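You operate a simulated robot arm through the tools that you are given. There is no shell and no other tool. Be economical: measure what you need, move in short steps, check, and stop when the job is done.

Carry out the task below with a simulated robot arm. There is one attempt and no reset: what you move stays moved.

JOB
Finish the paperwork: shut the folder and lay the note pad on it.
Fine: brush off the crumbs, brush back; zip the pencil case; once the crumbs are gone, slide it close up to the folder.
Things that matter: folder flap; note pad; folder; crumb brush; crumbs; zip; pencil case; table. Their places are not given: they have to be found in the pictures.

Only the result counts: the job must be done as asked and must still hold three seconds after the hand-in. Knocking over, shifting, dropping, spilling or breaking anything else fails it.

ROBOT AND FRAMES
A 6-joint arm with a two-finger parallel gripper, fixed in place. Base frame: the origin is at the foot of the arm, x ahead of it, y to its left, z up; the work surface is at about z = 740. Units: mm, degrees, N and s.
With the tool pointing down near the work surface it reaches from about 460 to 880 mm from the base axis. Its first joint turns from -115.0 to 115.0 degrees. Payload 4.2 kg.
The tool frame sits at the grasp point between the pads (the TCP): z along the fingers, y along the line on which they close. The tips reach 23 mm beyond it. Largest opening 94 mm; finger width 38, thickness 10; the body of the gripper, 54 by 96 mm, starts 39 mm behind the TCP.
Orientation is that of the tool frame in the base frame, as [roll, pitch, yaw] about the fixed x, y, z axes, in that order (R = Rz(yaw) Ry(pitch) Rx(roll)). With the fingers straight down and closing along the base's y, the tool's x points along the base's -x, its y along +y and its z along -z.

CONTROLS
- The arm moves only by the tool apply_moves. Its argument "motion" is a list of rows, each a list of 7 numbers: the shift along the tool's x, y, z in units of 250 mm (1.0 is 250 mm), then the turn, a rotation vector about the tool's x, y, z in units of 90 degrees (1.0 is 90 degrees), then the closure, from 0 (fully open) to 1 (shut). In form: [[tx, ty, tz, rx, ry, rz, grip], ...]. A call has 1 to 8 rows; each row is the pose to reach, as a shift and turn from the pose commanded when the call began, along the tool's axes at that moment. A call with a number of a shift or a turn outside -1 to 1 is refused whole. A row lasts 0.2 s, in which the tool goes at most 50 mm and 8.6 degrees; a call with a longer step from one row to the next is refused whole, and so is a gripper value outside its range. Where a pose cannot be reached the arm comes as near as it can. A force on the tool above 40 N (or 10 N above the force at the start of the call, whichever is more), or a blocked arm, ends the call early, and 0.2 s more pass. Each finger travels about 108 mm/s and halts on what it meets, pressing with about 42 N; the grip force reading is that of the motor and also rises with nothing between the fingers. The clock runs only during rows and for 0.2 s after the last one: add rows that repeat a pose to give the fingers time. It gives the time, the measured TCP pose, the force on the tool (base axes), the opening and the grip force at its end, in the units of the frame above (readings bear some noise), and new pictures: "views" is both (left out), scene, wrist or none.
- Cameras (640 x 400 px; columns grow to the right, rows downward): "scene" is fixed at [401.8, 500.5, 1322]; the picture's right is [-0.80, -0.60, 0.00], its down [-0.45, 0.60, -0.66] and it looks along [0.39, -0.53, -0.75] (base axes); focal length 214 px, centre (320, 200). "wrist" rides on the gripper at [-39, 0, -44] in the tool frame; the picture's right is [0.00, -1.00, 0.00], its down [0.97, 0.00, -0.24] and it looks along [0.24, 0.00, 0.97] (tool axes); focal length 218 px, centre (320, 200).
- move_column(by): slides the trunk up (or, below 0, down) by that many mm; the arm rides with it, the base frame stays. It gives what a move gives, with no picture.
- pixel_to_xyz(camera, pixels): for up to 12 pixels [column, row] of the newest picture of that camera ("zoom" is the newest enlarged one), the place [x, y, z] in the base frame of the surface seen there, good to about 3 mm. The clock stands still meanwhile.
- inspect(camera, box): a new picture of the part [left, top, right, bottom] of that camera's present view, enlarged. The clock stands still meanwhile.
- finish_job(): hands the job in; it is judged then, once.

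Work in short steps. Measure before you move; look again where a grasp or a placing could have gone wrong, and mend it. You have 80 turns and 120 pictures in all, those below and enlarged ones among them. Open the gripper and draw the arm clear of the work before you hand the job in, unless the task says otherwise; then end with one line.

The tools are called after "Request:" as name(argument=value, ...) on one line, values as JSON. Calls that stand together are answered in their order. apply_moves: Moves the arm, as the interface text tells. Its arguments: {"type":"object","properties":{"motion":{"type":"array","items":{"type":"array","items":{"type":"number"}}},"views":{"type":"string","enum":["both","scene","wrist","none"]}},"required":["motion"]} The other tools are called the same way: move_column (by) slides the trunk up or down; pixel_to_xyz (camera, pixels) gives the place of the surface under pixels of a picture; inspect (camera, box) takes an enlarged picture of a part of a camera's view; finish_job () hands the job in.

At the start:

```text
clock: 0.0
ee_pos: [578.3, 172.2, 1205.0]
tcp_rot: [180.0, 0.1, 180.0]
force: [0.6, -0.9, 0.0]
gripper_width: 93.9
grip_force: 0.0
trunk travel left (down, up): [-650.0, 340.0]
```

scene: 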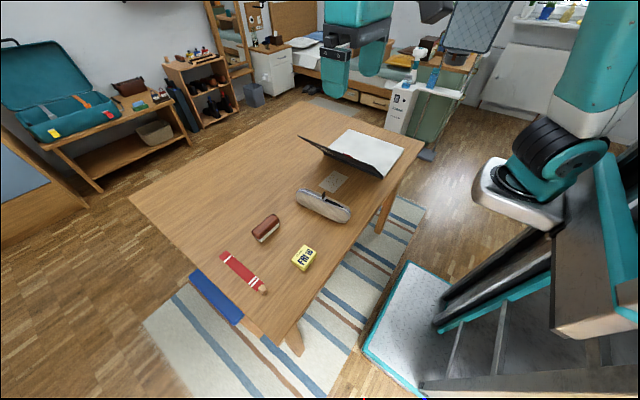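
wrist: 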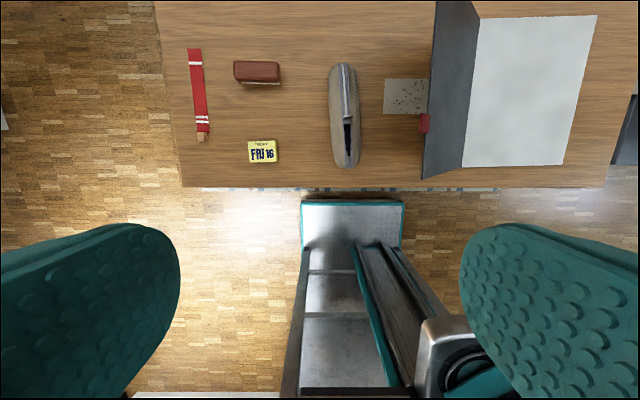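

The pictures show the folder (wrist ~515,90) with a raised flap (~450,90), a crumb patch (~405,97), pencil case (345,115), brush (257,72), calendar and a red item. I zoom in to identify them.

Request:
inspect(camera="wrist", box=[160, 0, 400, 200])

Request:
inspect(camera="wrist", box=[320, 0, 640, 200])

Request:
inspect(camera="scene", box=[200, 110, 440, 310])

Request:
pixel_to_xyz(camera="wrist", pixels=[[234, 62], [280, 83], [257, 72], [343, 65], [347, 165], [345, 115], [386, 80], [426, 113], [424, 123], [422, 178], [462, 165], [435, 5]])

Request:
pixel_to_xyz(camera="wrist", pixels=[[478, 20], [596, 15], [564, 164], [466, 166], [520, 90], [262, 152], [248, 141], [277, 162], [200, 90], [182, 186], [605, 186], [450, 90]])

```text
2.00 times, centred on (280, 100) of wrist
```

zoom: 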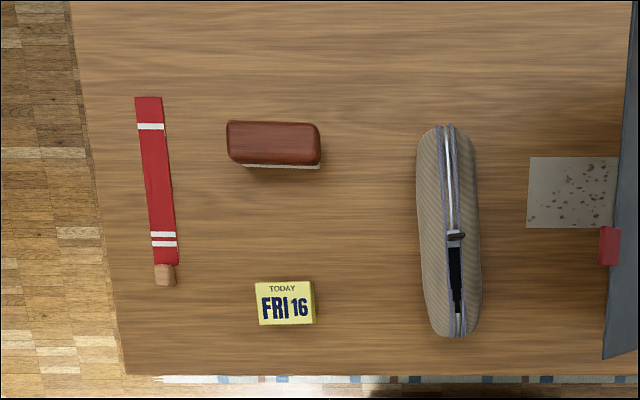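

```text
2.00 times, centred on (480, 100) of wrist
```

zoom: 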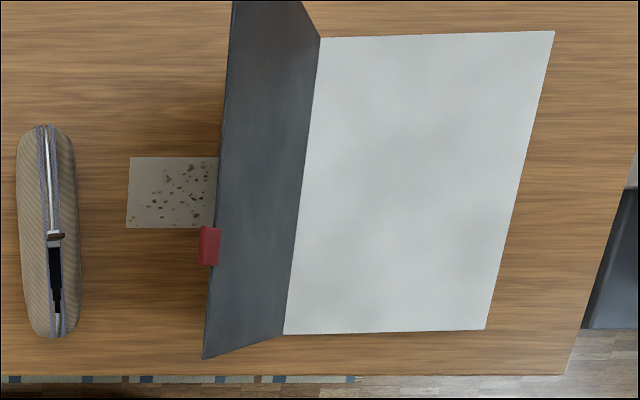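

```text
2.00 times, centred on (320, 210) of scene
```

zoom: 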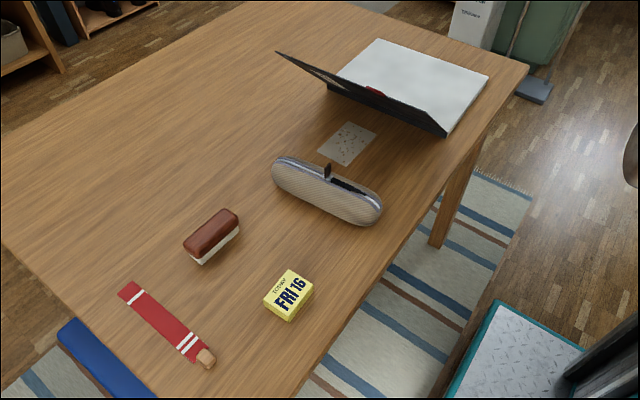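

```text
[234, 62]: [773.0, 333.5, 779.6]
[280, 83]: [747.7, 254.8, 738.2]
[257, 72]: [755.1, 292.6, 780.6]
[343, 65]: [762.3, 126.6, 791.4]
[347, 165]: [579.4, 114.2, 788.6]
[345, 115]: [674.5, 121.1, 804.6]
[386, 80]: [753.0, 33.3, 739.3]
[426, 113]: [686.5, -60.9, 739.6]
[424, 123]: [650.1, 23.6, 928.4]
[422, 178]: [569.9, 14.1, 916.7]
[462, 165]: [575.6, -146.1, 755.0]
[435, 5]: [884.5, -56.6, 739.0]
```

```text
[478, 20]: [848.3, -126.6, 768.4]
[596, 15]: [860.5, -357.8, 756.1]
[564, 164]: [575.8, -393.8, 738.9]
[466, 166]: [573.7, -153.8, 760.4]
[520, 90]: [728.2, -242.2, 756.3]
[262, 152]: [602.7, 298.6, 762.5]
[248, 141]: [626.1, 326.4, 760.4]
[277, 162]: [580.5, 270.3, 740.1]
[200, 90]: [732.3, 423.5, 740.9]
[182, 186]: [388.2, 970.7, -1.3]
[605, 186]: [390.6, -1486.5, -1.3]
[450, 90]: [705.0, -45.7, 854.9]
```

The flap's hinge runs at about y=-150..-127, with its free edge at about (x 570..860, y≈20, z≈920), so it stands open at ~135°. I'll close the fingers and go to the +y side of the flap's edge, to push it up and over. The yellow block (262,152) looks like the note pad.

Request:
apply_moves(motion=[[-0.1, -0.05, 0.15, 0, 0, 0, 1], [-0.2, -0.1, 0.3, 0, 0, 0, 1], [-0.3, -0.15, 0.45, 0, 0, 0, 1], [-0.4, -0.2, 0.6, 0, 0, 0, 1], [-0.48, -0.3, 0.75, 0, 0, 0, 1], [-0.48, -0.36, 0.9, 0, 0, 0, 1], [-0.48, -0.36, 0.98, 0, 0, 0, 1], [-0.48, -0.36, 0.98, 0, 0, 0, 1]])

```text
clock: 1.8
ee_pos: [696.2, 83.1, 960.1]
tcp_rot: [180.0, 0.0, -180.0]
force: [-0.9, -0.6, 0.5]
gripper_width: 0.2
grip_force: 41.8
trunk travel left (down, up): [-650.0, 340.0]
```

scene: 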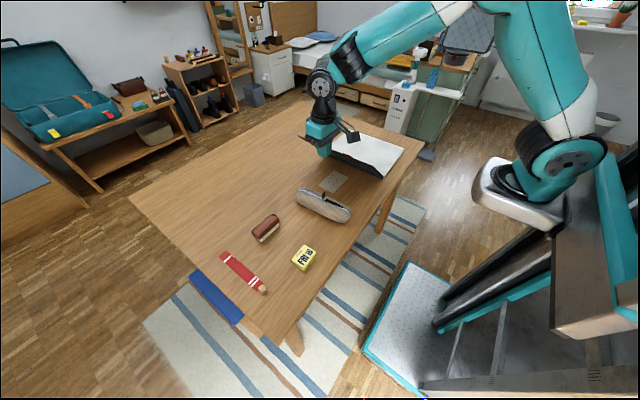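
wrist: 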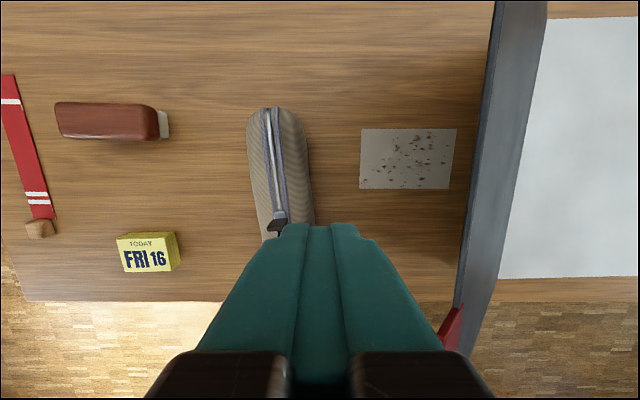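

The fingers are shut and beside the flap, whose edge is near column 495. I go down 45 mm and push along -y, rising with the edge.

Request:
apply_moves(motion=[[0, 0, 0.18, 0, 0, 0, 1], [0, -0.15, 0.18, 0, 0, 0, 1], [0, -0.25, 0.14, 0, 0, 0, 1], [0, -0.35, 0.09, 0, 0, 0, 1], [0, -0.45, 0.04, 0, 0, 0, 1], [0, -0.55, 0.01, 0, 0, 0, 1], [0, -0.65, -0.01, 0, 0, 0, 1], [0, -0.75, -0.02, 0, 0, 0, 1]])

```text
clock: 3.3
ee_pos: [700.0, -56.7, 962.9]
tcp_rot: [179.9, 0.8, -179.6]
force: [-0.3, 6.0, 14.7]
gripper_width: 0.0
grip_force: 42.0
trunk travel left (down, up): [-650.0, 340.0]
stopped in row 7: the force on the tool passed its limit (the readings are from after the stop); the commanded pose is now the measured one
```

scene: 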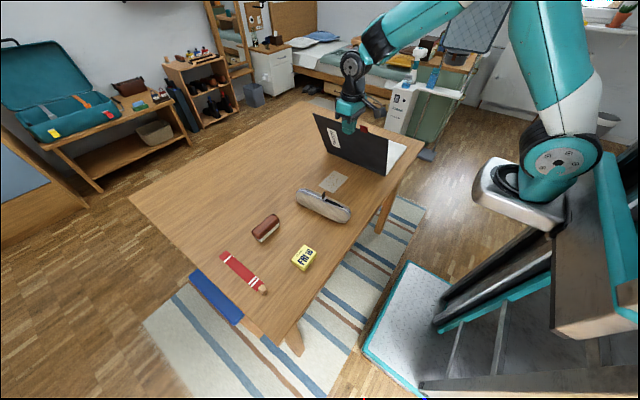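
wrist: 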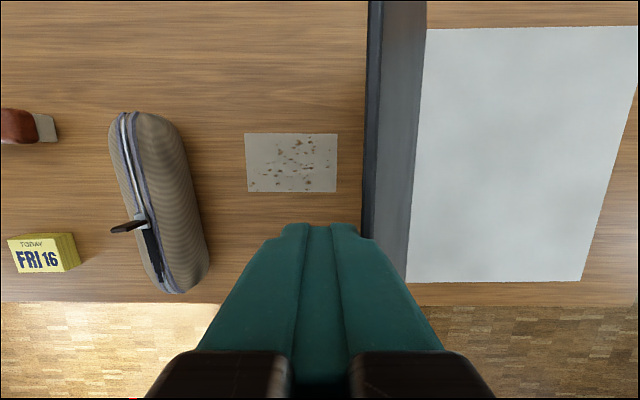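

The flap is almost upright (edge near column 370); the push stopped on a friction/contact force. I rise 15 mm and continue along -y over the vertical.

Request:
apply_moves(motion=[[0, 0.02, -0.04, 0, 0, 0, 1], [0, 0, -0.07, 0, 0, 0, 1], [0, -0.1, -0.08, 0, 0, 0, 1], [0, -0.2, -0.08, 0, 0, 0, 1], [0, -0.3, -0.08, 0, 0, 0, 1], [0, -0.4, -0.08, 0, 0, 0, 1], [0, -0.5, -0.06, 0, 0, 0, 1], [0, -0.6, -0.03, 0, 0, 0, 1]])

```text
clock: 4.8
ee_pos: [700.4, -170.3, 984.2]
tcp_rot: [180.0, 1.3, -179.9]
force: [-5.8, -1.2, 16.4]
gripper_width: 0.0
grip_force: 42.0
trunk travel left (down, up): [-650.0, 340.0]
stopped in row 7: the force on the tool passed its limit (the readings are from after the stop); the commanded pose is now the measured one
```

scene: 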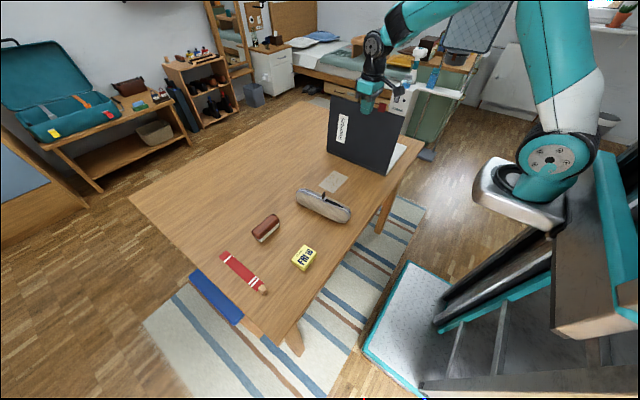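
wrist: 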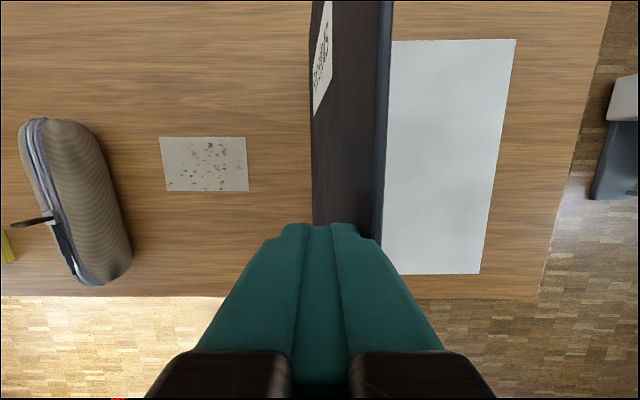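

The flap is just past vertical (edge near column 385). I follow its arc down, pressing with the fingertips.

Request:
apply_moves(motion=[[0, 0.02, 0.04, 0, 0, 0, 1], [0, -0.12, 0.084, 0, 0, 0, 1], [0, -0.232, 0.132, 0, 0, 0, 1], [0, -0.32, 0.192, 0, 0, 0, 1], [0, -0.396, 0.26, 0, 0, 0, 1], [0, -0.48, 0.344, 0, 0, 0, 1], [0, -0.54, 0.424, 0, 0, 0, 1], [0, -0.58, 0.516, 0, 0, 0, 1]])

```text
clock: 6.6
ee_pos: [702.8, -313.6, 850.4]
tcp_rot: [179.9, 1.2, -179.8]
force: [0.0, -0.7, 0.7]
gripper_width: 0.0
grip_force: 41.8
trunk travel left (down, up): [-650.0, 340.0]
```

scene: 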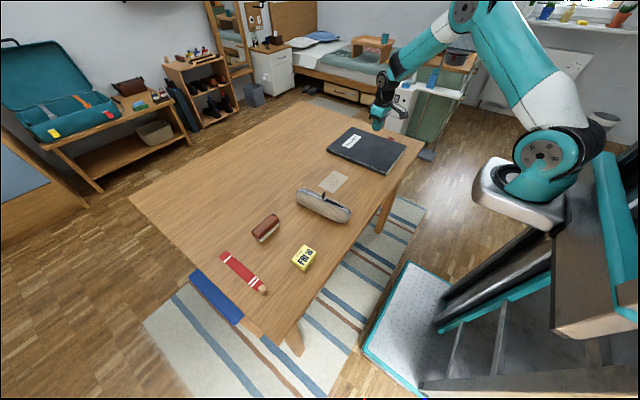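
wrist: 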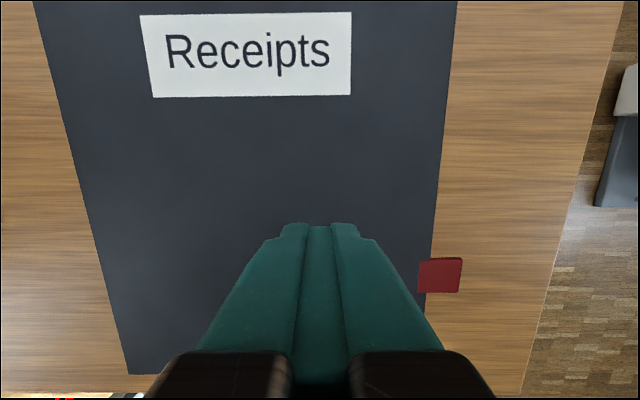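

The flap has fallen shut. I check that it lies flat (folder corners and surface) and get the crumb patch and brush places from the scene view.

Request:
pixel_to_xyz(camera="wrist", pixels=[[40, 10], [70, 130], [130, 365], [445, 130], [428, 250], [150, 250], [440, 275], [250, 150]])

Request:
inspect(camera="scene", box=[200, 110, 440, 310])

Request:
pixel_to_xyz(camera="scene", pixels=[[317, 187], [329, 193], [349, 177], [337, 171], [333, 182]])

```text
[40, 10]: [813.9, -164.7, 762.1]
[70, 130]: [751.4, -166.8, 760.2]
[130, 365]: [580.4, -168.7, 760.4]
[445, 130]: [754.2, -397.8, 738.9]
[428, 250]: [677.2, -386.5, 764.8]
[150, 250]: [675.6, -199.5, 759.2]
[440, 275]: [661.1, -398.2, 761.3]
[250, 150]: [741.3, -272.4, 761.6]
```

```text
2.00 times, centred on (320, 210) of scene
```

zoom: 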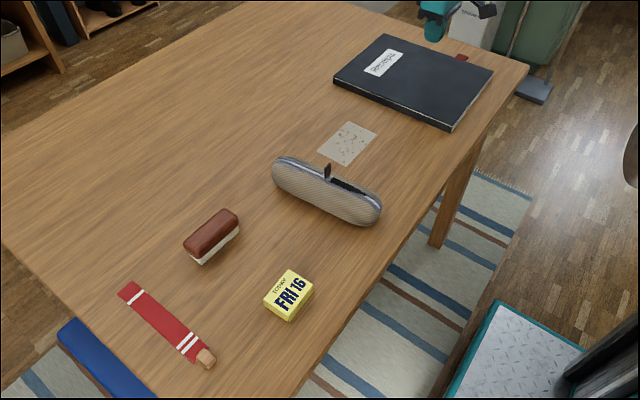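

```text
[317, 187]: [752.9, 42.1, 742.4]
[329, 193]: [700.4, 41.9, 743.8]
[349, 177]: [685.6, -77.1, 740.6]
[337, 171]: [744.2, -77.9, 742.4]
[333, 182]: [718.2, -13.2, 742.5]
```

The flap is flat (z≈760 everywhere). Crumb patch: x≈685–753, y≈-77–42. Next I rise and travel towards the brush while turning the gripper.

Request:
apply_moves(motion=[[0, 0, -0.18, 0, 0, -0.09, 0.5], [0, 0.15, -0.3, 0, 0, -0.18, 0.2], [0, 0.33, -0.3, 0, 0, -0.27, 0], [0, 0.5, -0.3, 0, 0, -0.36, 0], [0, 0.66, -0.3, 0, 0, -0.45, 0], [0, 0.82, -0.3, 0, 0, -0.54, 0], [0, 0.98, -0.3, 0, 0, -0.63, 0], [0, 0.98, -0.3, 0, 0, -0.72, 0]], views="none")

```text
clock: 8.4
ee_pos: [699.5, -69.7, 927.4]
tcp_rot: [-179.0, 0.5, -114.7]
force: [-0.5, -0.1, -0.1]
gripper_width: 94.1
grip_force: 0.1
trunk travel left (down, up): [-650.0, 340.0]
```

At (699,-70,927) with yaw -115. I continue towards the brush and complete the turn to -90.

Request:
apply_moves(motion=[[-0.16, 0.05, 0, 0, 0, -0.09, 0], [-0.33, 0.1, 0, 0, 0, -0.18, 0], [-0.5, 0.15, 0, 0, 0, -0.274, 0], [-0.66, 0.2, 0, 0, 0, -0.274, 0], [-0.82, 0.25, 0, 0, 0, -0.274, 0], [-0.98, 0.29, 0, 0, 0, -0.274, 0], [-0.98, 0.29, 0, 0, 0, -0.274, 0]])

```text
clock: 10.0
ee_pos: [737.8, 185.0, 928.6]
tcp_rot: [-178.9, 0.1, -90.3]
force: [0.7, 0.1, 0.3]
gripper_width: 94.0
grip_force: 0.0
trunk travel left (down, up): [-650.0, 340.0]
```

scene: 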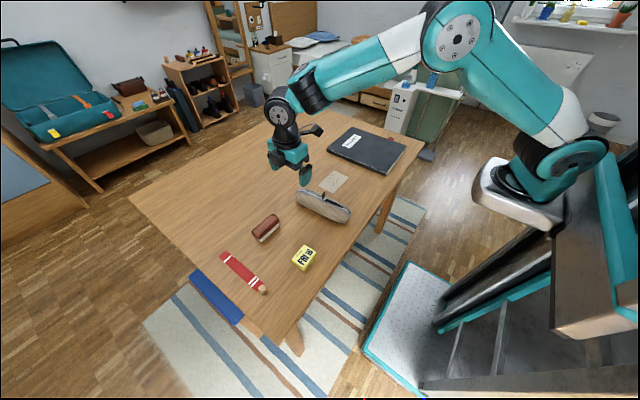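
wrist: 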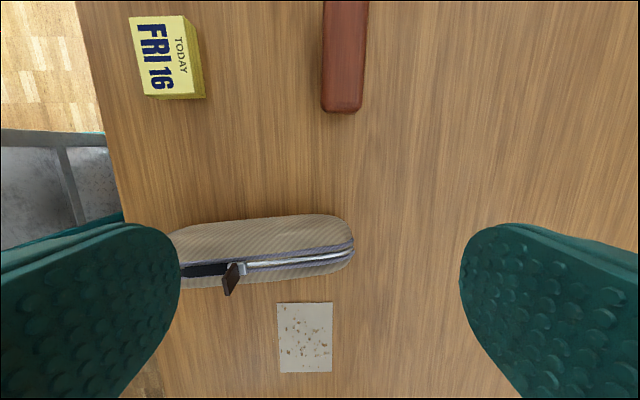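

The image's up is now +y, its right +x. The brush is at (345,50); I move ~75 mm more in +y to see all of it.

Request:
apply_moves(motion=[[-0.15, -0.04, 0, 0, 0, 0, 0], [-0.3, -0.08, 0, 0, 0, 0, 0], [-0.3, -0.08, 0, 0, 0, 0, 0]], views="wrist")

```text
clock: 10.8
ee_pos: [756.2, 258.3, 929.5]
tcp_rot: [-178.9, 0.1, -90.3]
force: [-0.5, 0.7, -0.4]
gripper_width: 94.1
grip_force: 0.0
trunk travel left (down, up): [-650.0, 340.0]
```

wrist: 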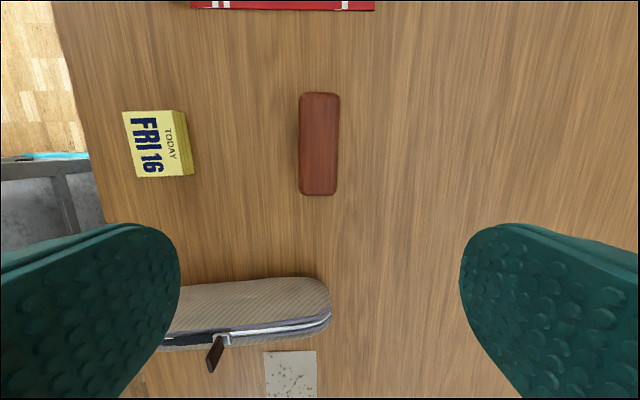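

Request:
pixel_to_xyz(camera="wrist", pixels=[[302, 97], [338, 97], [300, 190], [336, 190], [319, 145], [264, 352], [316, 350], [318, 390], [214, 352], [124, 113], [184, 112], [138, 176]])

Request:
inspect(camera="wrist", box=[100, 80, 360, 242])

```text
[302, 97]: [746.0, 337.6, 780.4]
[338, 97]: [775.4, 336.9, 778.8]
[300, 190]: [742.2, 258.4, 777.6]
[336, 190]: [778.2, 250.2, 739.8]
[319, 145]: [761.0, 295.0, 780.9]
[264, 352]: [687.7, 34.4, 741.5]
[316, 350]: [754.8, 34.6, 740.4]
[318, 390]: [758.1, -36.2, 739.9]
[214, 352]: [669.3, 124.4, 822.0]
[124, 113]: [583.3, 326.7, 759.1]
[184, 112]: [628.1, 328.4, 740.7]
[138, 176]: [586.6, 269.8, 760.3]
```

```text
2.46 times, centred on (230, 161) of wrist
```

zoom: 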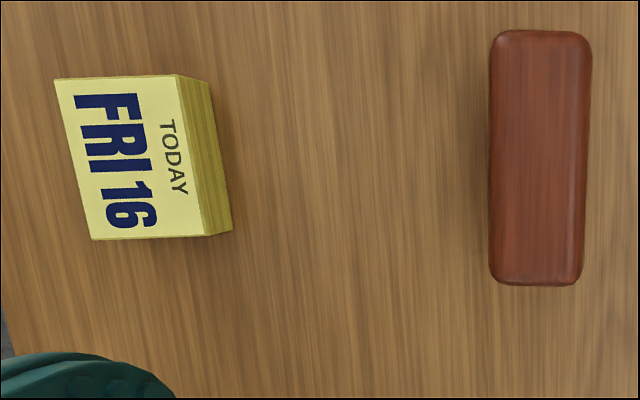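

Brush centre is about (760,297), top z 780, aligned with y. I centre above it and descend to TCP z≈770, open.

Request:
apply_moves(motion=[[-0.156, -0.016, 0.1, 0, 0, 0, 0], [-0.156, -0.016, 0.28, 0, 0, 0, 0], [-0.156, -0.016, 0.44, 0, 0, 0, 0], [-0.156, -0.016, 0.56, 0, 0, 0, 0], [-0.156, -0.016, 0.638, 0, 0, 0, 0], [-0.156, -0.016, 0.638, 0, 0, 0, 0]], views="both")

```text
clock: 12.2
ee_pos: [756.8, 291.9, 770.3]
tcp_rot: [-178.9, 0.1, -90.2]
force: [0.5, -1.7, -0.1]
gripper_width: 93.9
grip_force: 0.1
out of reach, approached as far as the arm can: row 4, 5, 6
trunk travel left (down, up): [-650.0, 340.0]
```

scene: 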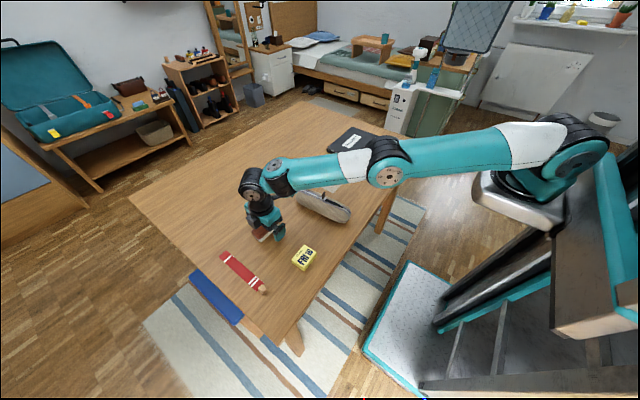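
wrist: 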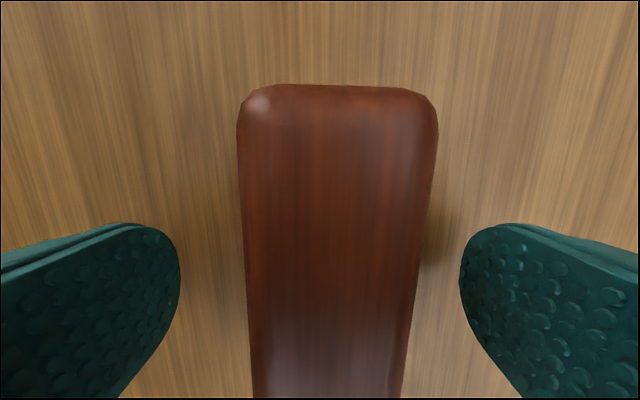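

The brush sits between the fingers (a few mm off centre, columns 240–435); I close on it and lift slightly to check.

Request:
apply_moves(motion=[[0, 0, 0, 0, 0, 0, 0.5], [0, 0, 0, 0, 0, 0, 1], [0, 0, 0, 0, 0, 0, 1], [0, 0, 0, 0, 0, 0, 1], [0, 0, -0.1, 0, 0, 0, 1], [0, 0, -0.25, 0, 0, 0, 1], [0, 0, -0.4, 0, 0, 0, 1], [0, 0, -0.4, 0, 0, 0, 1]])

```text
clock: 14.0
ee_pos: [755.6, 291.4, 876.4]
tcp_rot: [-179.0, 0.1, -90.2]
force: [0.0, -0.2, 0.1]
gripper_width: 0.0
grip_force: 42.4
trunk travel left (down, up): [-650.0, 340.0]
```

scene: 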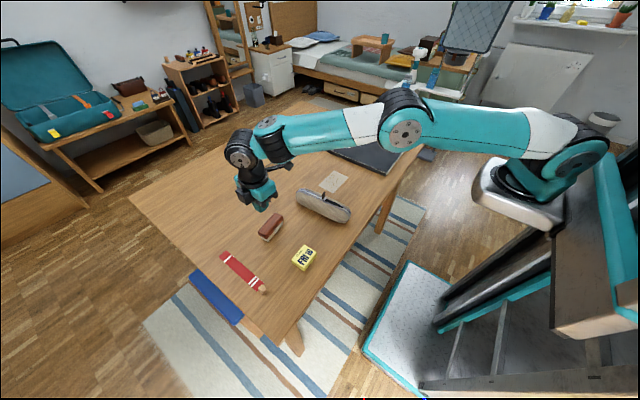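
wrist: 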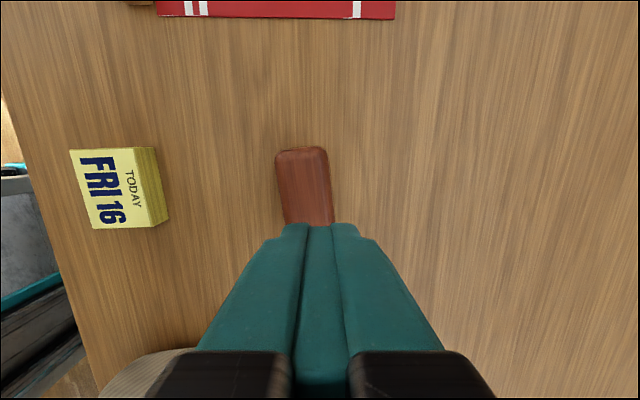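

The fingers shut empty: the brush slipped out and lies at about (305,185) in the wrist view. I measure it again.

Request:
inspect(camera="scene", box=[220, 180, 340, 280])

Request:
pixel_to_xyz(camera="wrist", pixels=[[279, 155], [326, 152], [285, 215], [330, 215], [303, 185]])

Request:
pixel_to_xyz(camera="scene", pixels=[[262, 230], [271, 226], [279, 218], [270, 238], [283, 227]])

```text
4.00 times, centred on (280, 230) of scene
```

zoom: 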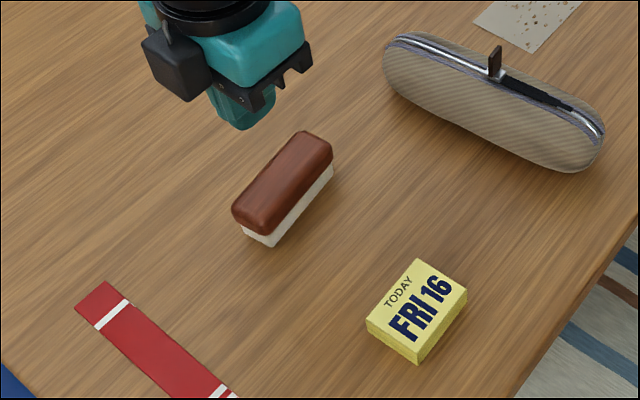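

```text
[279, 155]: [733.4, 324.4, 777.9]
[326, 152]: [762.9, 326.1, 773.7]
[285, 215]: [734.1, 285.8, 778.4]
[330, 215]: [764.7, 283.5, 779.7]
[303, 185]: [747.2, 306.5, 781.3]
```

```text
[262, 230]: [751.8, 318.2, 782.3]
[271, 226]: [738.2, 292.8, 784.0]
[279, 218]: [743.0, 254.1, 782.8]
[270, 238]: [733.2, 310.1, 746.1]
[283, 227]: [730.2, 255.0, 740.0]
```

The brush now lies around (748,290), still upright. I open, descend again centred on it and lower (TCP ≈767), then look before closing.

Request:
apply_moves(motion=[[0, 0.034, 0, 0, 0, 0, 0.3], [0, 0.034, 0, 0, 0, 0, 0], [0, 0.034, 0.0, 0, 0, 0, 0], [0, 0.034, 0.15, 0, 0, 0, 0], [0, 0.034, 0.3, 0, 0, 0, 0], [0, 0.034, 0.436, 0, 0, 0, 0], [0, 0.034, 0.436, 0, 0, 0, 0]], views="both")

Request:
inspect(camera="scene", box=[220, 180, 340, 280])

```text
clock: 15.6
ee_pos: [748.5, 295.3, 763.8]
tcp_rot: [-179.0, 0.0, -90.3]
force: [-10.2, -6.2, 22.0]
gripper_width: 94.0
grip_force: 0.1
trunk travel left (down, up): [-650.0, 340.0]
```

scene: 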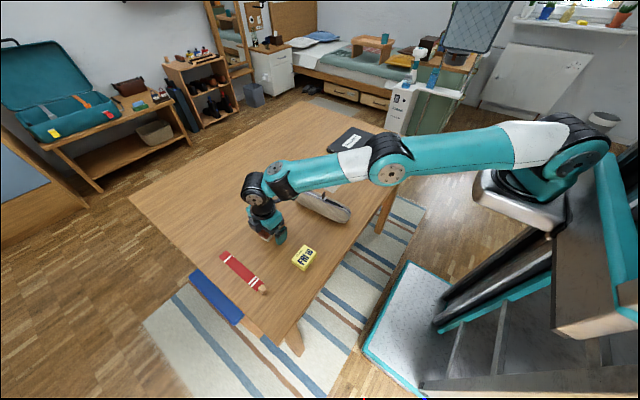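
wrist: 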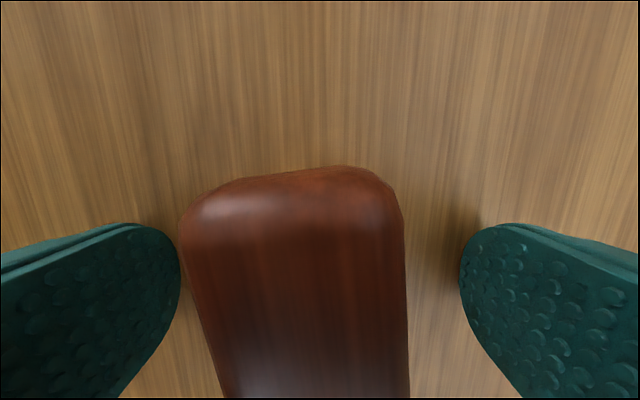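

```text
4.00 times, centred on (280, 230) of scene
```

zoom: 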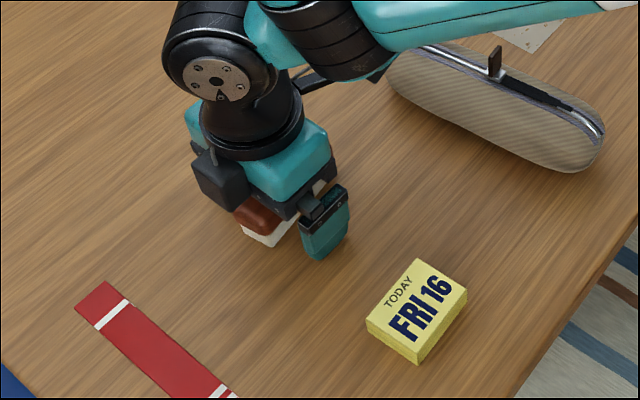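

The tips touch the table (22 N up). I rise 5 mm, shift 3 mm and turn ~4° to match the brush, then close without lifting.

Request:
apply_moves(motion=[[0, 0, -0.02, 0, 0, 0, 0], [0, 0.014, -0.02, 0, 0, -0.045, 0], [0, 0.014, -0.02, 0, 0, -0.045, 0.4], [0, 0.014, -0.02, 0, 0, -0.045, 0.6], [0, 0.014, -0.02, 0, 0, -0.045, 0.7], [0, 0.014, -0.02, 0, 0, -0.045, 0.8], [0, 0.014, -0.02, 0, 0, -0.045, 0.8]], views="both")

Request:
inspect(camera="scene", box=[220, 180, 340, 280])

```text
clock: 17.2
ee_pos: [746.2, 293.4, 765.8]
tcp_rot: [-178.9, 0.0, -86.2]
force: [-0.5, -0.7, 0.1]
gripper_width: 35.5
grip_force: 41.5
trunk travel left (down, up): [-650.0, 340.0]
```

scene: 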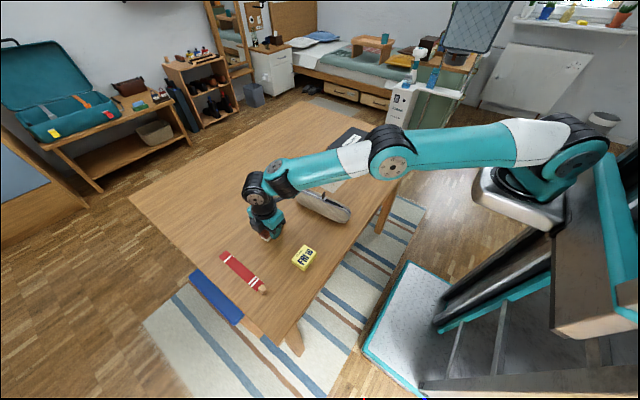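
wrist: 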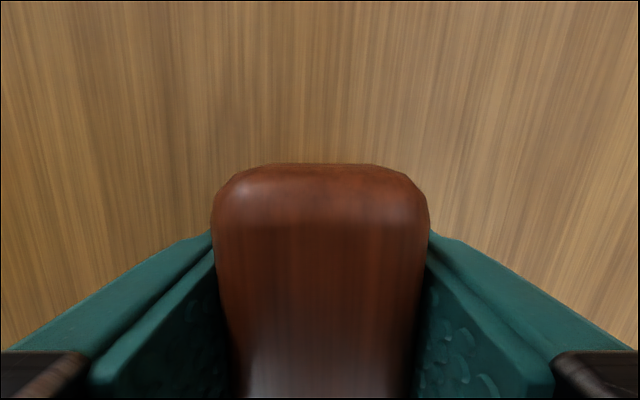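

```text
4.00 times, centred on (280, 230) of scene
```

zoom: 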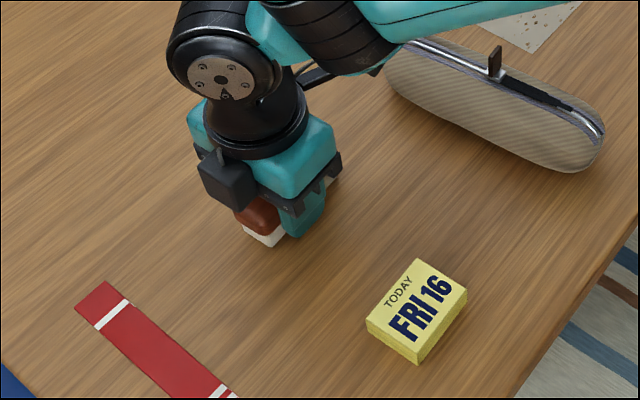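

Gripped at 35.5 mm. I lift slowly and check that the width holds.

Request:
apply_moves(motion=[[0, 0, 0, 0, 0, 0, 0.9], [0, 0, -0.03, 0, 0, 0, 0.9], [0, 0, -0.08, 0, 0, 0, 0.9], [0, 0, -0.16, 0, 0, 0, 0.9], [0, 0, -0.26, 0, 0, 0, 0.9], [0, 0, -0.4, 0, 0, 0, 0.9]], views="scene")

```text
clock: 18.6
ee_pos: [743.0, 295.5, 868.8]
tcp_rot: [-179.0, 0.0, -86.2]
force: [1.1, 1.1, -1.1]
gripper_width: 35.5
grip_force: 41.8
trunk travel left (down, up): [-650.0, 340.0]
```

scene: 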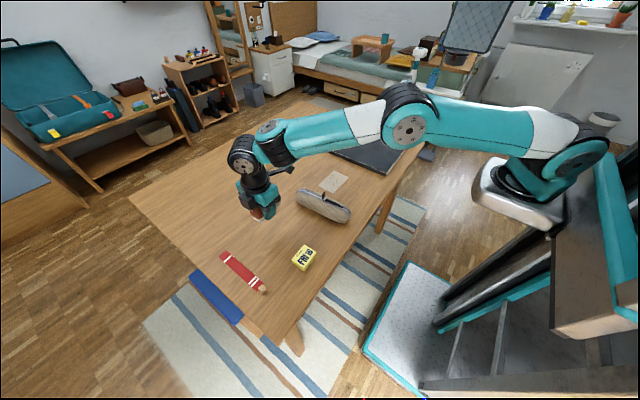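

The brush is held. I carry it over the case toward the crumbs at z≈880.

Request:
apply_moves(motion=[[0, 0, -0.04, 0, 0, 0, 0.9], [0.12, -0.004, -0.08, 0, 0, 0.042, 0.9], [0.3, -0.01, -0.08, 0, 0, 0.042, 0.9], [0.48, -0.018, -0.08, 0, 0, 0.042, 0.9], [0.66, -0.025, -0.08, 0, 0, 0.042, 0.9], [0.82, -0.03, -0.08, 0, 0, 0.042, 0.9], [0.96, -0.036, -0.08, 0, 0, 0.042, 0.9], [0.96, -0.036, -0.08, 0, 0, 0.042, 0.9]], views="both")

```text
clock: 20.4
ee_pos: [769.2, 52.8, 888.5]
tcp_rot: [-178.9, 0.1, -89.9]
force: [-0.9, 0.4, -1.0]
gripper_width: 35.4
grip_force: 42.3
trunk travel left (down, up): [-650.0, 340.0]
```

scene: 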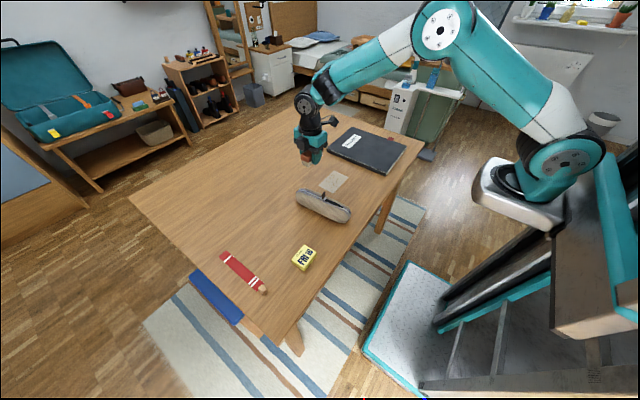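
wrist: 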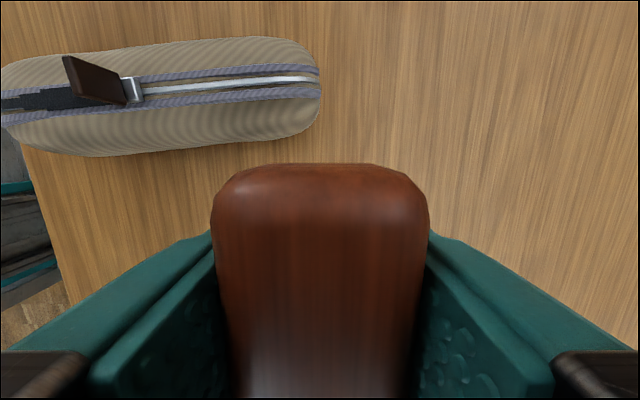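

Now I move over the far side of the crumbs (x 780, y -5), lower the brush to the table.

Request:
apply_moves(motion=[[0.1, -0.044, 0, 0, 0, 0, 0.9], [0.232, -0.044, 0.1, 0, 0, 0, 0.9], [0.232, -0.044, 0.28, 0, 0, 0, 0.9], [0.232, -0.044, 0.4, 0, 0, 0, 0.9], [0.232, -0.044, 0.46, 0, 0, 0, 0.9], [0.232, -0.044, 0.486, 0, 0, 0, 0.9], [0.232, -0.044, 0.486, 0, 0, 0, 0.9]], views="scene")

Request:
inspect(camera="scene", box=[270, 120, 390, 220])

```text
clock: 22.0
ee_pos: [782.2, -4.2, 767.0]
tcp_rot: [-179.0, 0.0, -90.1]
force: [-1.2, 0.4, -0.5]
gripper_width: 35.4
grip_force: 41.6
trunk travel left (down, up): [-650.0, 340.0]
```

scene: 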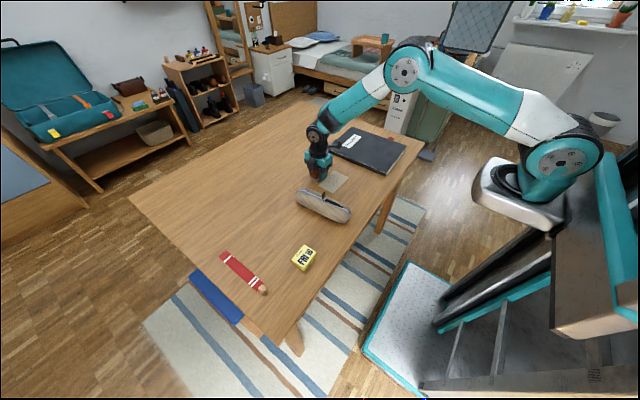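

```text
4.00 times, centred on (330, 170) of scene
```

zoom: 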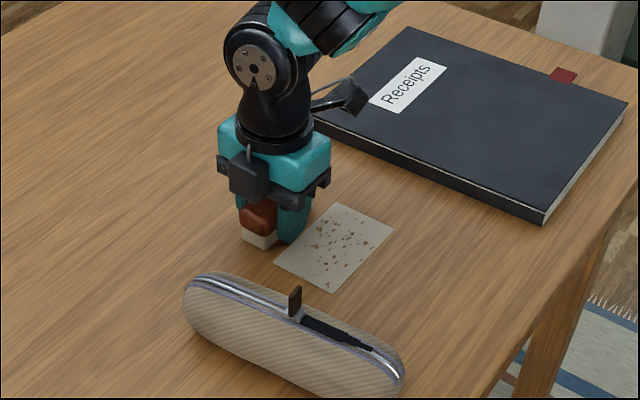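

The brush is beside the crumbs at table height. I press ~1.5 mm down and sweep 120 mm in -x.

Request:
apply_moves(motion=[[0, 0, 0.007, 0, 0, 0, 0.9], [0, 0.07, 0.007, 0, 0, 0, 0.9], [0, 0.14, 0.007, 0, 0, 0, 0.9], [0, 0.22, 0.007, 0, 0, 0, 0.9], [0, 0.3, 0.007, 0, 0, 0, 0.9], [0, 0.38, 0.007, 0, 0, 0, 0.9], [0, 0.46, 0.007, 0, 0, 0, 0.9], [0, 0.5, 0.007, 0, 0, 0, 0.9]], views="scene")

Request:
inspect(camera="scene", box=[270, 120, 390, 220])

```text
clock: 23.8
ee_pos: [659.1, -1.4, 765.6]
tcp_rot: [-178.5, 0.2, -90.0]
force: [16.4, -0.4, 35.0]
gripper_width: 35.4
grip_force: 42.3
trunk travel left (down, up): [-650.0, 340.0]
```

scene: 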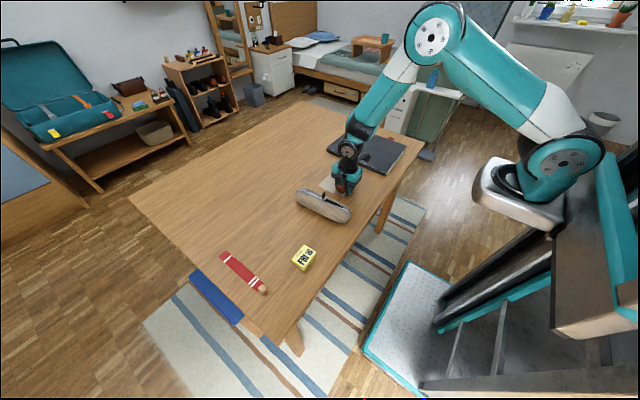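

```text
4.00 times, centred on (330, 170) of scene
```

zoom: 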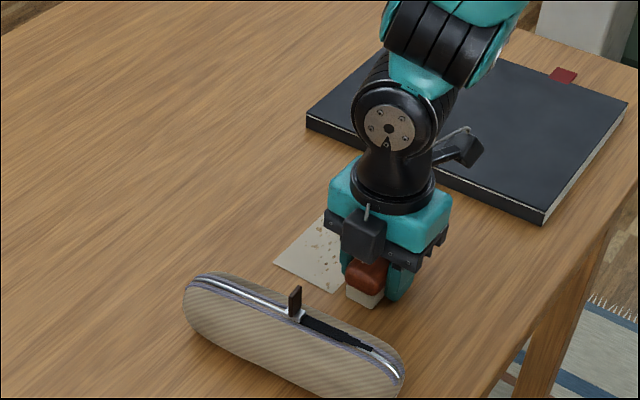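

Much of the patch is cleared but the press is hard (35 N). I ease 1.5 mm up, shift 30 mm to -y and sweep back in +x.

Request:
apply_moves(motion=[[0, 0, -0.006, 0, 0, 0, 0.9], [0.12, 0, -0.006, 0, 0, 0, 0.9], [0.12, -0.08, -0.006, 0, 0, 0, 0.9], [0.12, -0.16, -0.006, 0, 0, 0, 0.9], [0.12, -0.24, -0.006, 0, 0, 0, 0.9], [0.12, -0.33, -0.006, 0, 0, 0, 0.9], [0.12, -0.42, -0.006, 0, 0, 0, 0.9], [0.12, -0.52, -0.006, 0, 0, 0, 0.9]], views="scene")

Request:
inspect(camera="scene", box=[270, 120, 390, 220])

```text
clock: 24.6
ee_pos: [663.4, -32.4, 762.8]
tcp_rot: [-179.8, 0.3, -89.9]
force: [-6.5, 5.2, 27.4]
gripper_width: 35.3
grip_force: 41.9
trunk travel left (down, up): [-650.0, 340.0]
stopped in row 3: the force on the tool passed its limit (the readings are from after the stop); the commanded pose is now the measured one
```

scene: 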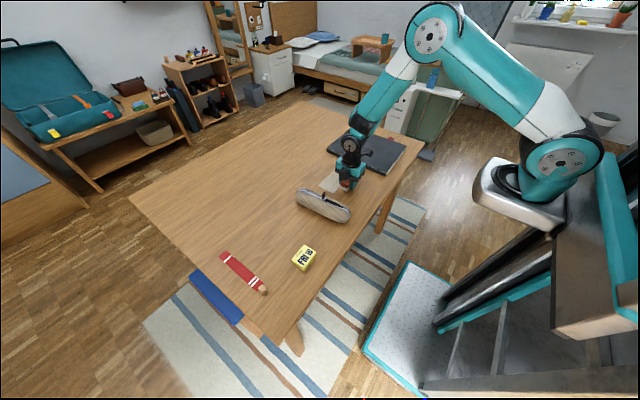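

```text
4.00 times, centred on (330, 170) of scene
```

zoom: 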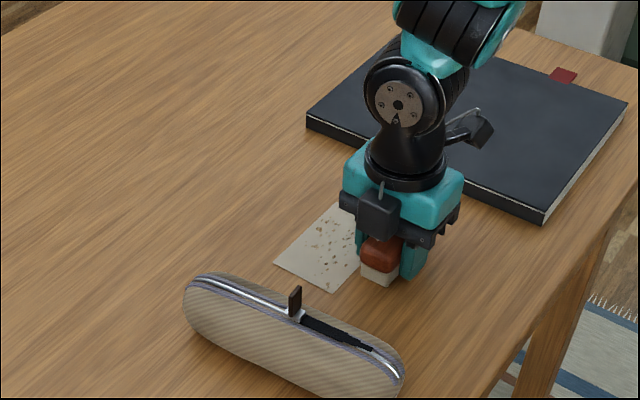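

The push stopped on force; crumbs are still visible. I relax 4 mm upward and look more closely.

Request:
apply_moves(motion=[[0, 0, -0.016, 0, 0, 0, 0.9], [0, 0, -0.016, 0, 0, 0, 0.9]], views="wrist")

Request:
inspect(camera="scene", box=[315, 155, 375, 205])

```text
clock: 25.2
ee_pos: [663.4, -34.8, 764.2]
tcp_rot: [179.9, 0.2, -89.9]
force: [0.2, 0.3, -0.5]
gripper_width: 35.2
grip_force: 41.9
trunk travel left (down, up): [-650.0, 340.0]
```

wrist: 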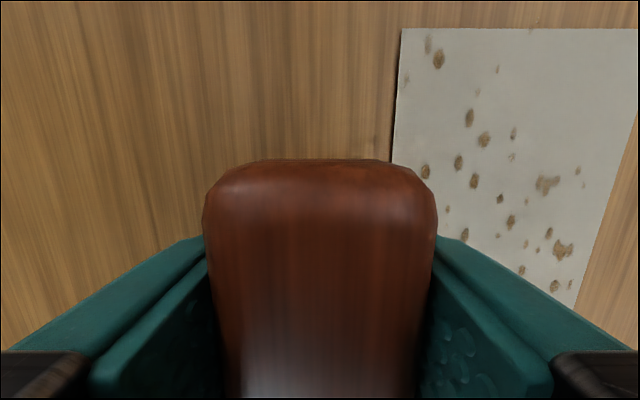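

```text
8.00 times, centred on (345, 180) of scene
```

zoom: 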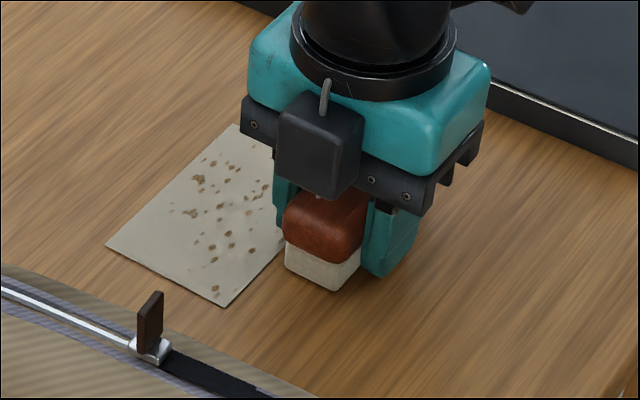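

The marks are a crumb layer which fades under the brush; no contact now at z≈764. I sweep +x along y≈-35 with very light pressure.

Request:
apply_moves(motion=[[0, -0.06, 0.004, 0, 0, 0, 0.9], [0, -0.13, 0.004, 0, 0, 0, 0.9], [0, -0.2, 0.004, 0, 0, 0, 0.9], [0, -0.27, 0.004, 0, 0, 0, 0.9], [0, -0.34, 0.004, 0, 0, 0, 0.9], [0, -0.41, 0.004, 0, 0, 0, 0.9], [0, -0.48, 0.004, 0, 0, 0, 0.9], [0, -0.48, 0.004, 0, 0, 0, 0.9]], views="none")

Request:
inspect(camera="scene", box=[300, 155, 360, 205])

```text
clock: 27.0
ee_pos: [783.6, -34.1, 763.5]
tcp_rot: [-180.0, 0.3, -89.9]
force: [0.8, 0.6, -0.5]
gripper_width: 35.1
grip_force: 41.8
trunk travel left (down, up): [-650.0, 340.0]
```

```text
8.00 times, centred on (330, 180) of scene
```

zoom: 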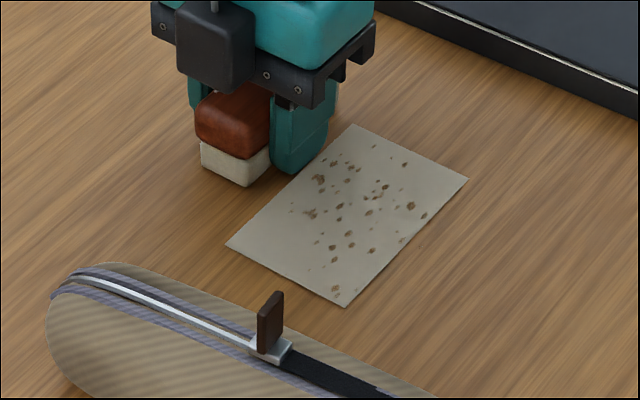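

No force was felt, so the brush was probably just skimming. I lower 2.5 mm and check the contact force.

Request:
apply_moves(motion=[[0, 0, 0.005, 0, 0, 0, 0.9], [0, 0, 0.01, 0, 0, 0, 0.9], [0, 0, 0.01, 0, 0, 0, 0.9]], views="none")

```text
clock: 27.8
ee_pos: [784.0, -34.4, 763.8]
tcp_rot: [-180.0, 0.2, -89.9]
force: [-1.5, -0.9, 2.6]
gripper_width: 35.1
grip_force: 42.2
trunk travel left (down, up): [-650.0, 340.0]
```

The tips are at ~741, so the fingers are touching the table along with the bristles. I release the brush here, rise 6 mm and grip it again.

Request:
apply_moves(motion=[[0, 0, 0, 0, 0, 0, 0.55], [0, 0, 0, 0, 0, 0, 0.45], [0, 0, -0.015, 0, 0, 0, 0.45], [0, 0, -0.028, 0, 0, 0, 0.45], [0, 0, -0.028, 0, 0, 0, 0.6], [0, 0, -0.028, 0, 0, 0, 0.8], [0, 0, -0.028, 0, 0, 0, 0.9], [0, 0, -0.028, 0, 0, 0, 0.9]], views="wrist")

Request:
inspect(camera="scene", box=[300, 155, 360, 205])

```text
clock: 29.6
ee_pos: [784.0, -34.1, 768.5]
tcp_rot: [-180.0, 0.2, -89.9]
force: [-0.1, 1.0, 1.5]
gripper_width: 35.4
grip_force: 42.3
trunk travel left (down, up): [-650.0, 340.0]
```

wrist: 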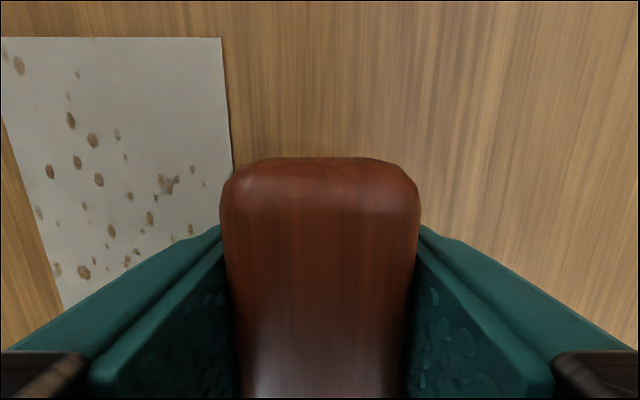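

```text
8.00 times, centred on (330, 180) of scene
```

zoom: 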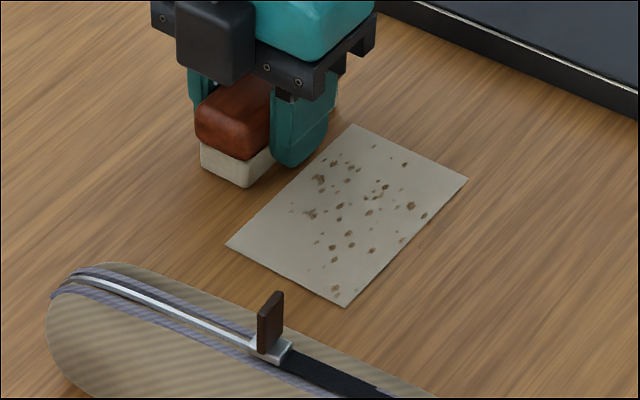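

Regripped (35.4 mm) with bristles ~5 mm below the tips. I press ~1.5 mm and sweep -x at y≈-34.

Request:
apply_moves(motion=[[0, 0.03, 0.006, 0, 0, 0, 0.9], [0, 0.1, 0.006, 0, 0, 0, 0.9], [0, 0.17, 0.006, 0, 0, 0, 0.9], [0, 0.24, 0.006, 0, 0, 0, 0.9], [0, 0.31, 0.006, 0, 0, 0, 0.9], [0, 0.38, 0.006, 0, 0, 0, 0.9], [0, 0.45, 0.006, 0, 0, 0, 0.9], [0, 0.5, 0.006, 0, 0, 0, 0.9]], views="wrist")

Request:
inspect(camera="scene", box=[300, 155, 360, 205])

```text
clock: 31.4
ee_pos: [659.5, -34.2, 768.9]
tcp_rot: [-179.6, 0.2, -89.9]
force: [14.1, 0.0, 28.1]
gripper_width: 35.5
grip_force: 42.2
trunk travel left (down, up): [-650.0, 340.0]
```

wrist: 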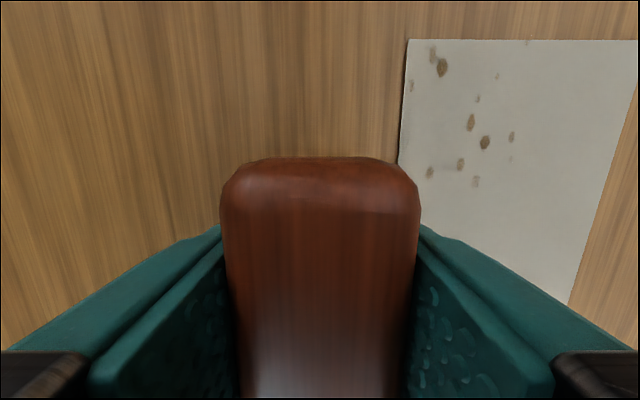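

```text
8.00 times, centred on (330, 180) of scene
```

zoom: 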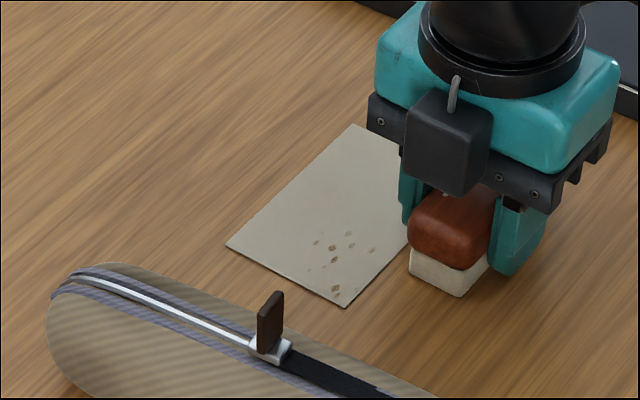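

The pass cleared everything under the brush; the rest is at y>-5. I lift, shift 42 mm to +y, set down and sweep +x.

Request:
apply_moves(motion=[[0, 0, -0.04, 0, 0, 0, 0.9], [-0.17, 0.02, -0.04, 0, 0, 0, 0.9], [-0.17, 0.02, -0.002, 0, 0, 0, 0.9], [-0.17, -0.06, -0.002, 0, 0, 0, 0.9], [-0.17, -0.14, -0.002, 0, 0, 0, 0.9], [-0.17, -0.22, -0.002, 0, 0, 0, 0.9], [-0.17, -0.3, -0.002, 0, 0, 0, 0.9], [-0.17, -0.4, -0.002, 0, 0, 0, 0.9]], views="wrist")

Request:
inspect(camera="scene", box=[300, 155, 360, 205])

```text
clock: 33.2
ee_pos: [758.1, 8.5, 769.0]
tcp_rot: [-179.8, 0.3, -90.0]
force: [-11.4, 1.8, 30.3]
gripper_width: 35.5
grip_force: 41.7
trunk travel left (down, up): [-650.0, 340.0]
```

wrist: 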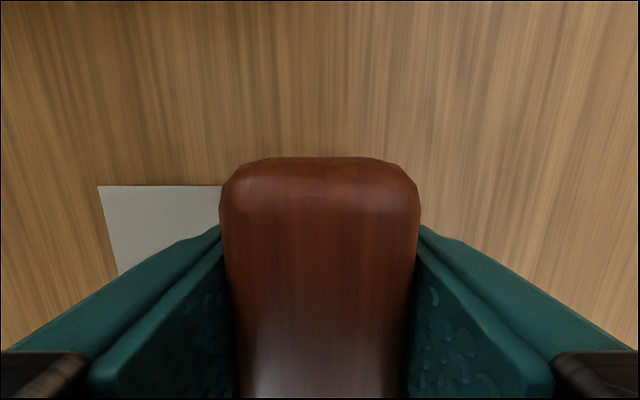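

```text
8.00 times, centred on (330, 180) of scene
```

zoom: 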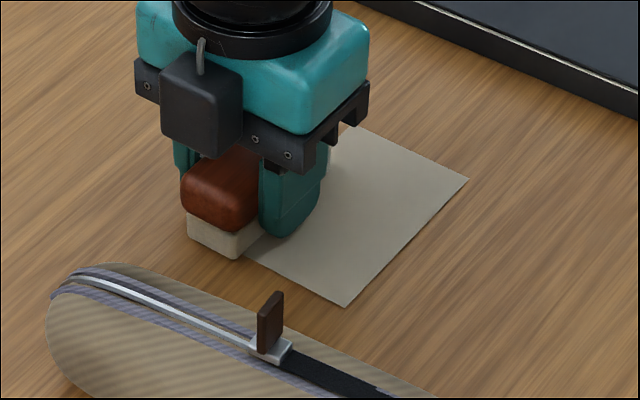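

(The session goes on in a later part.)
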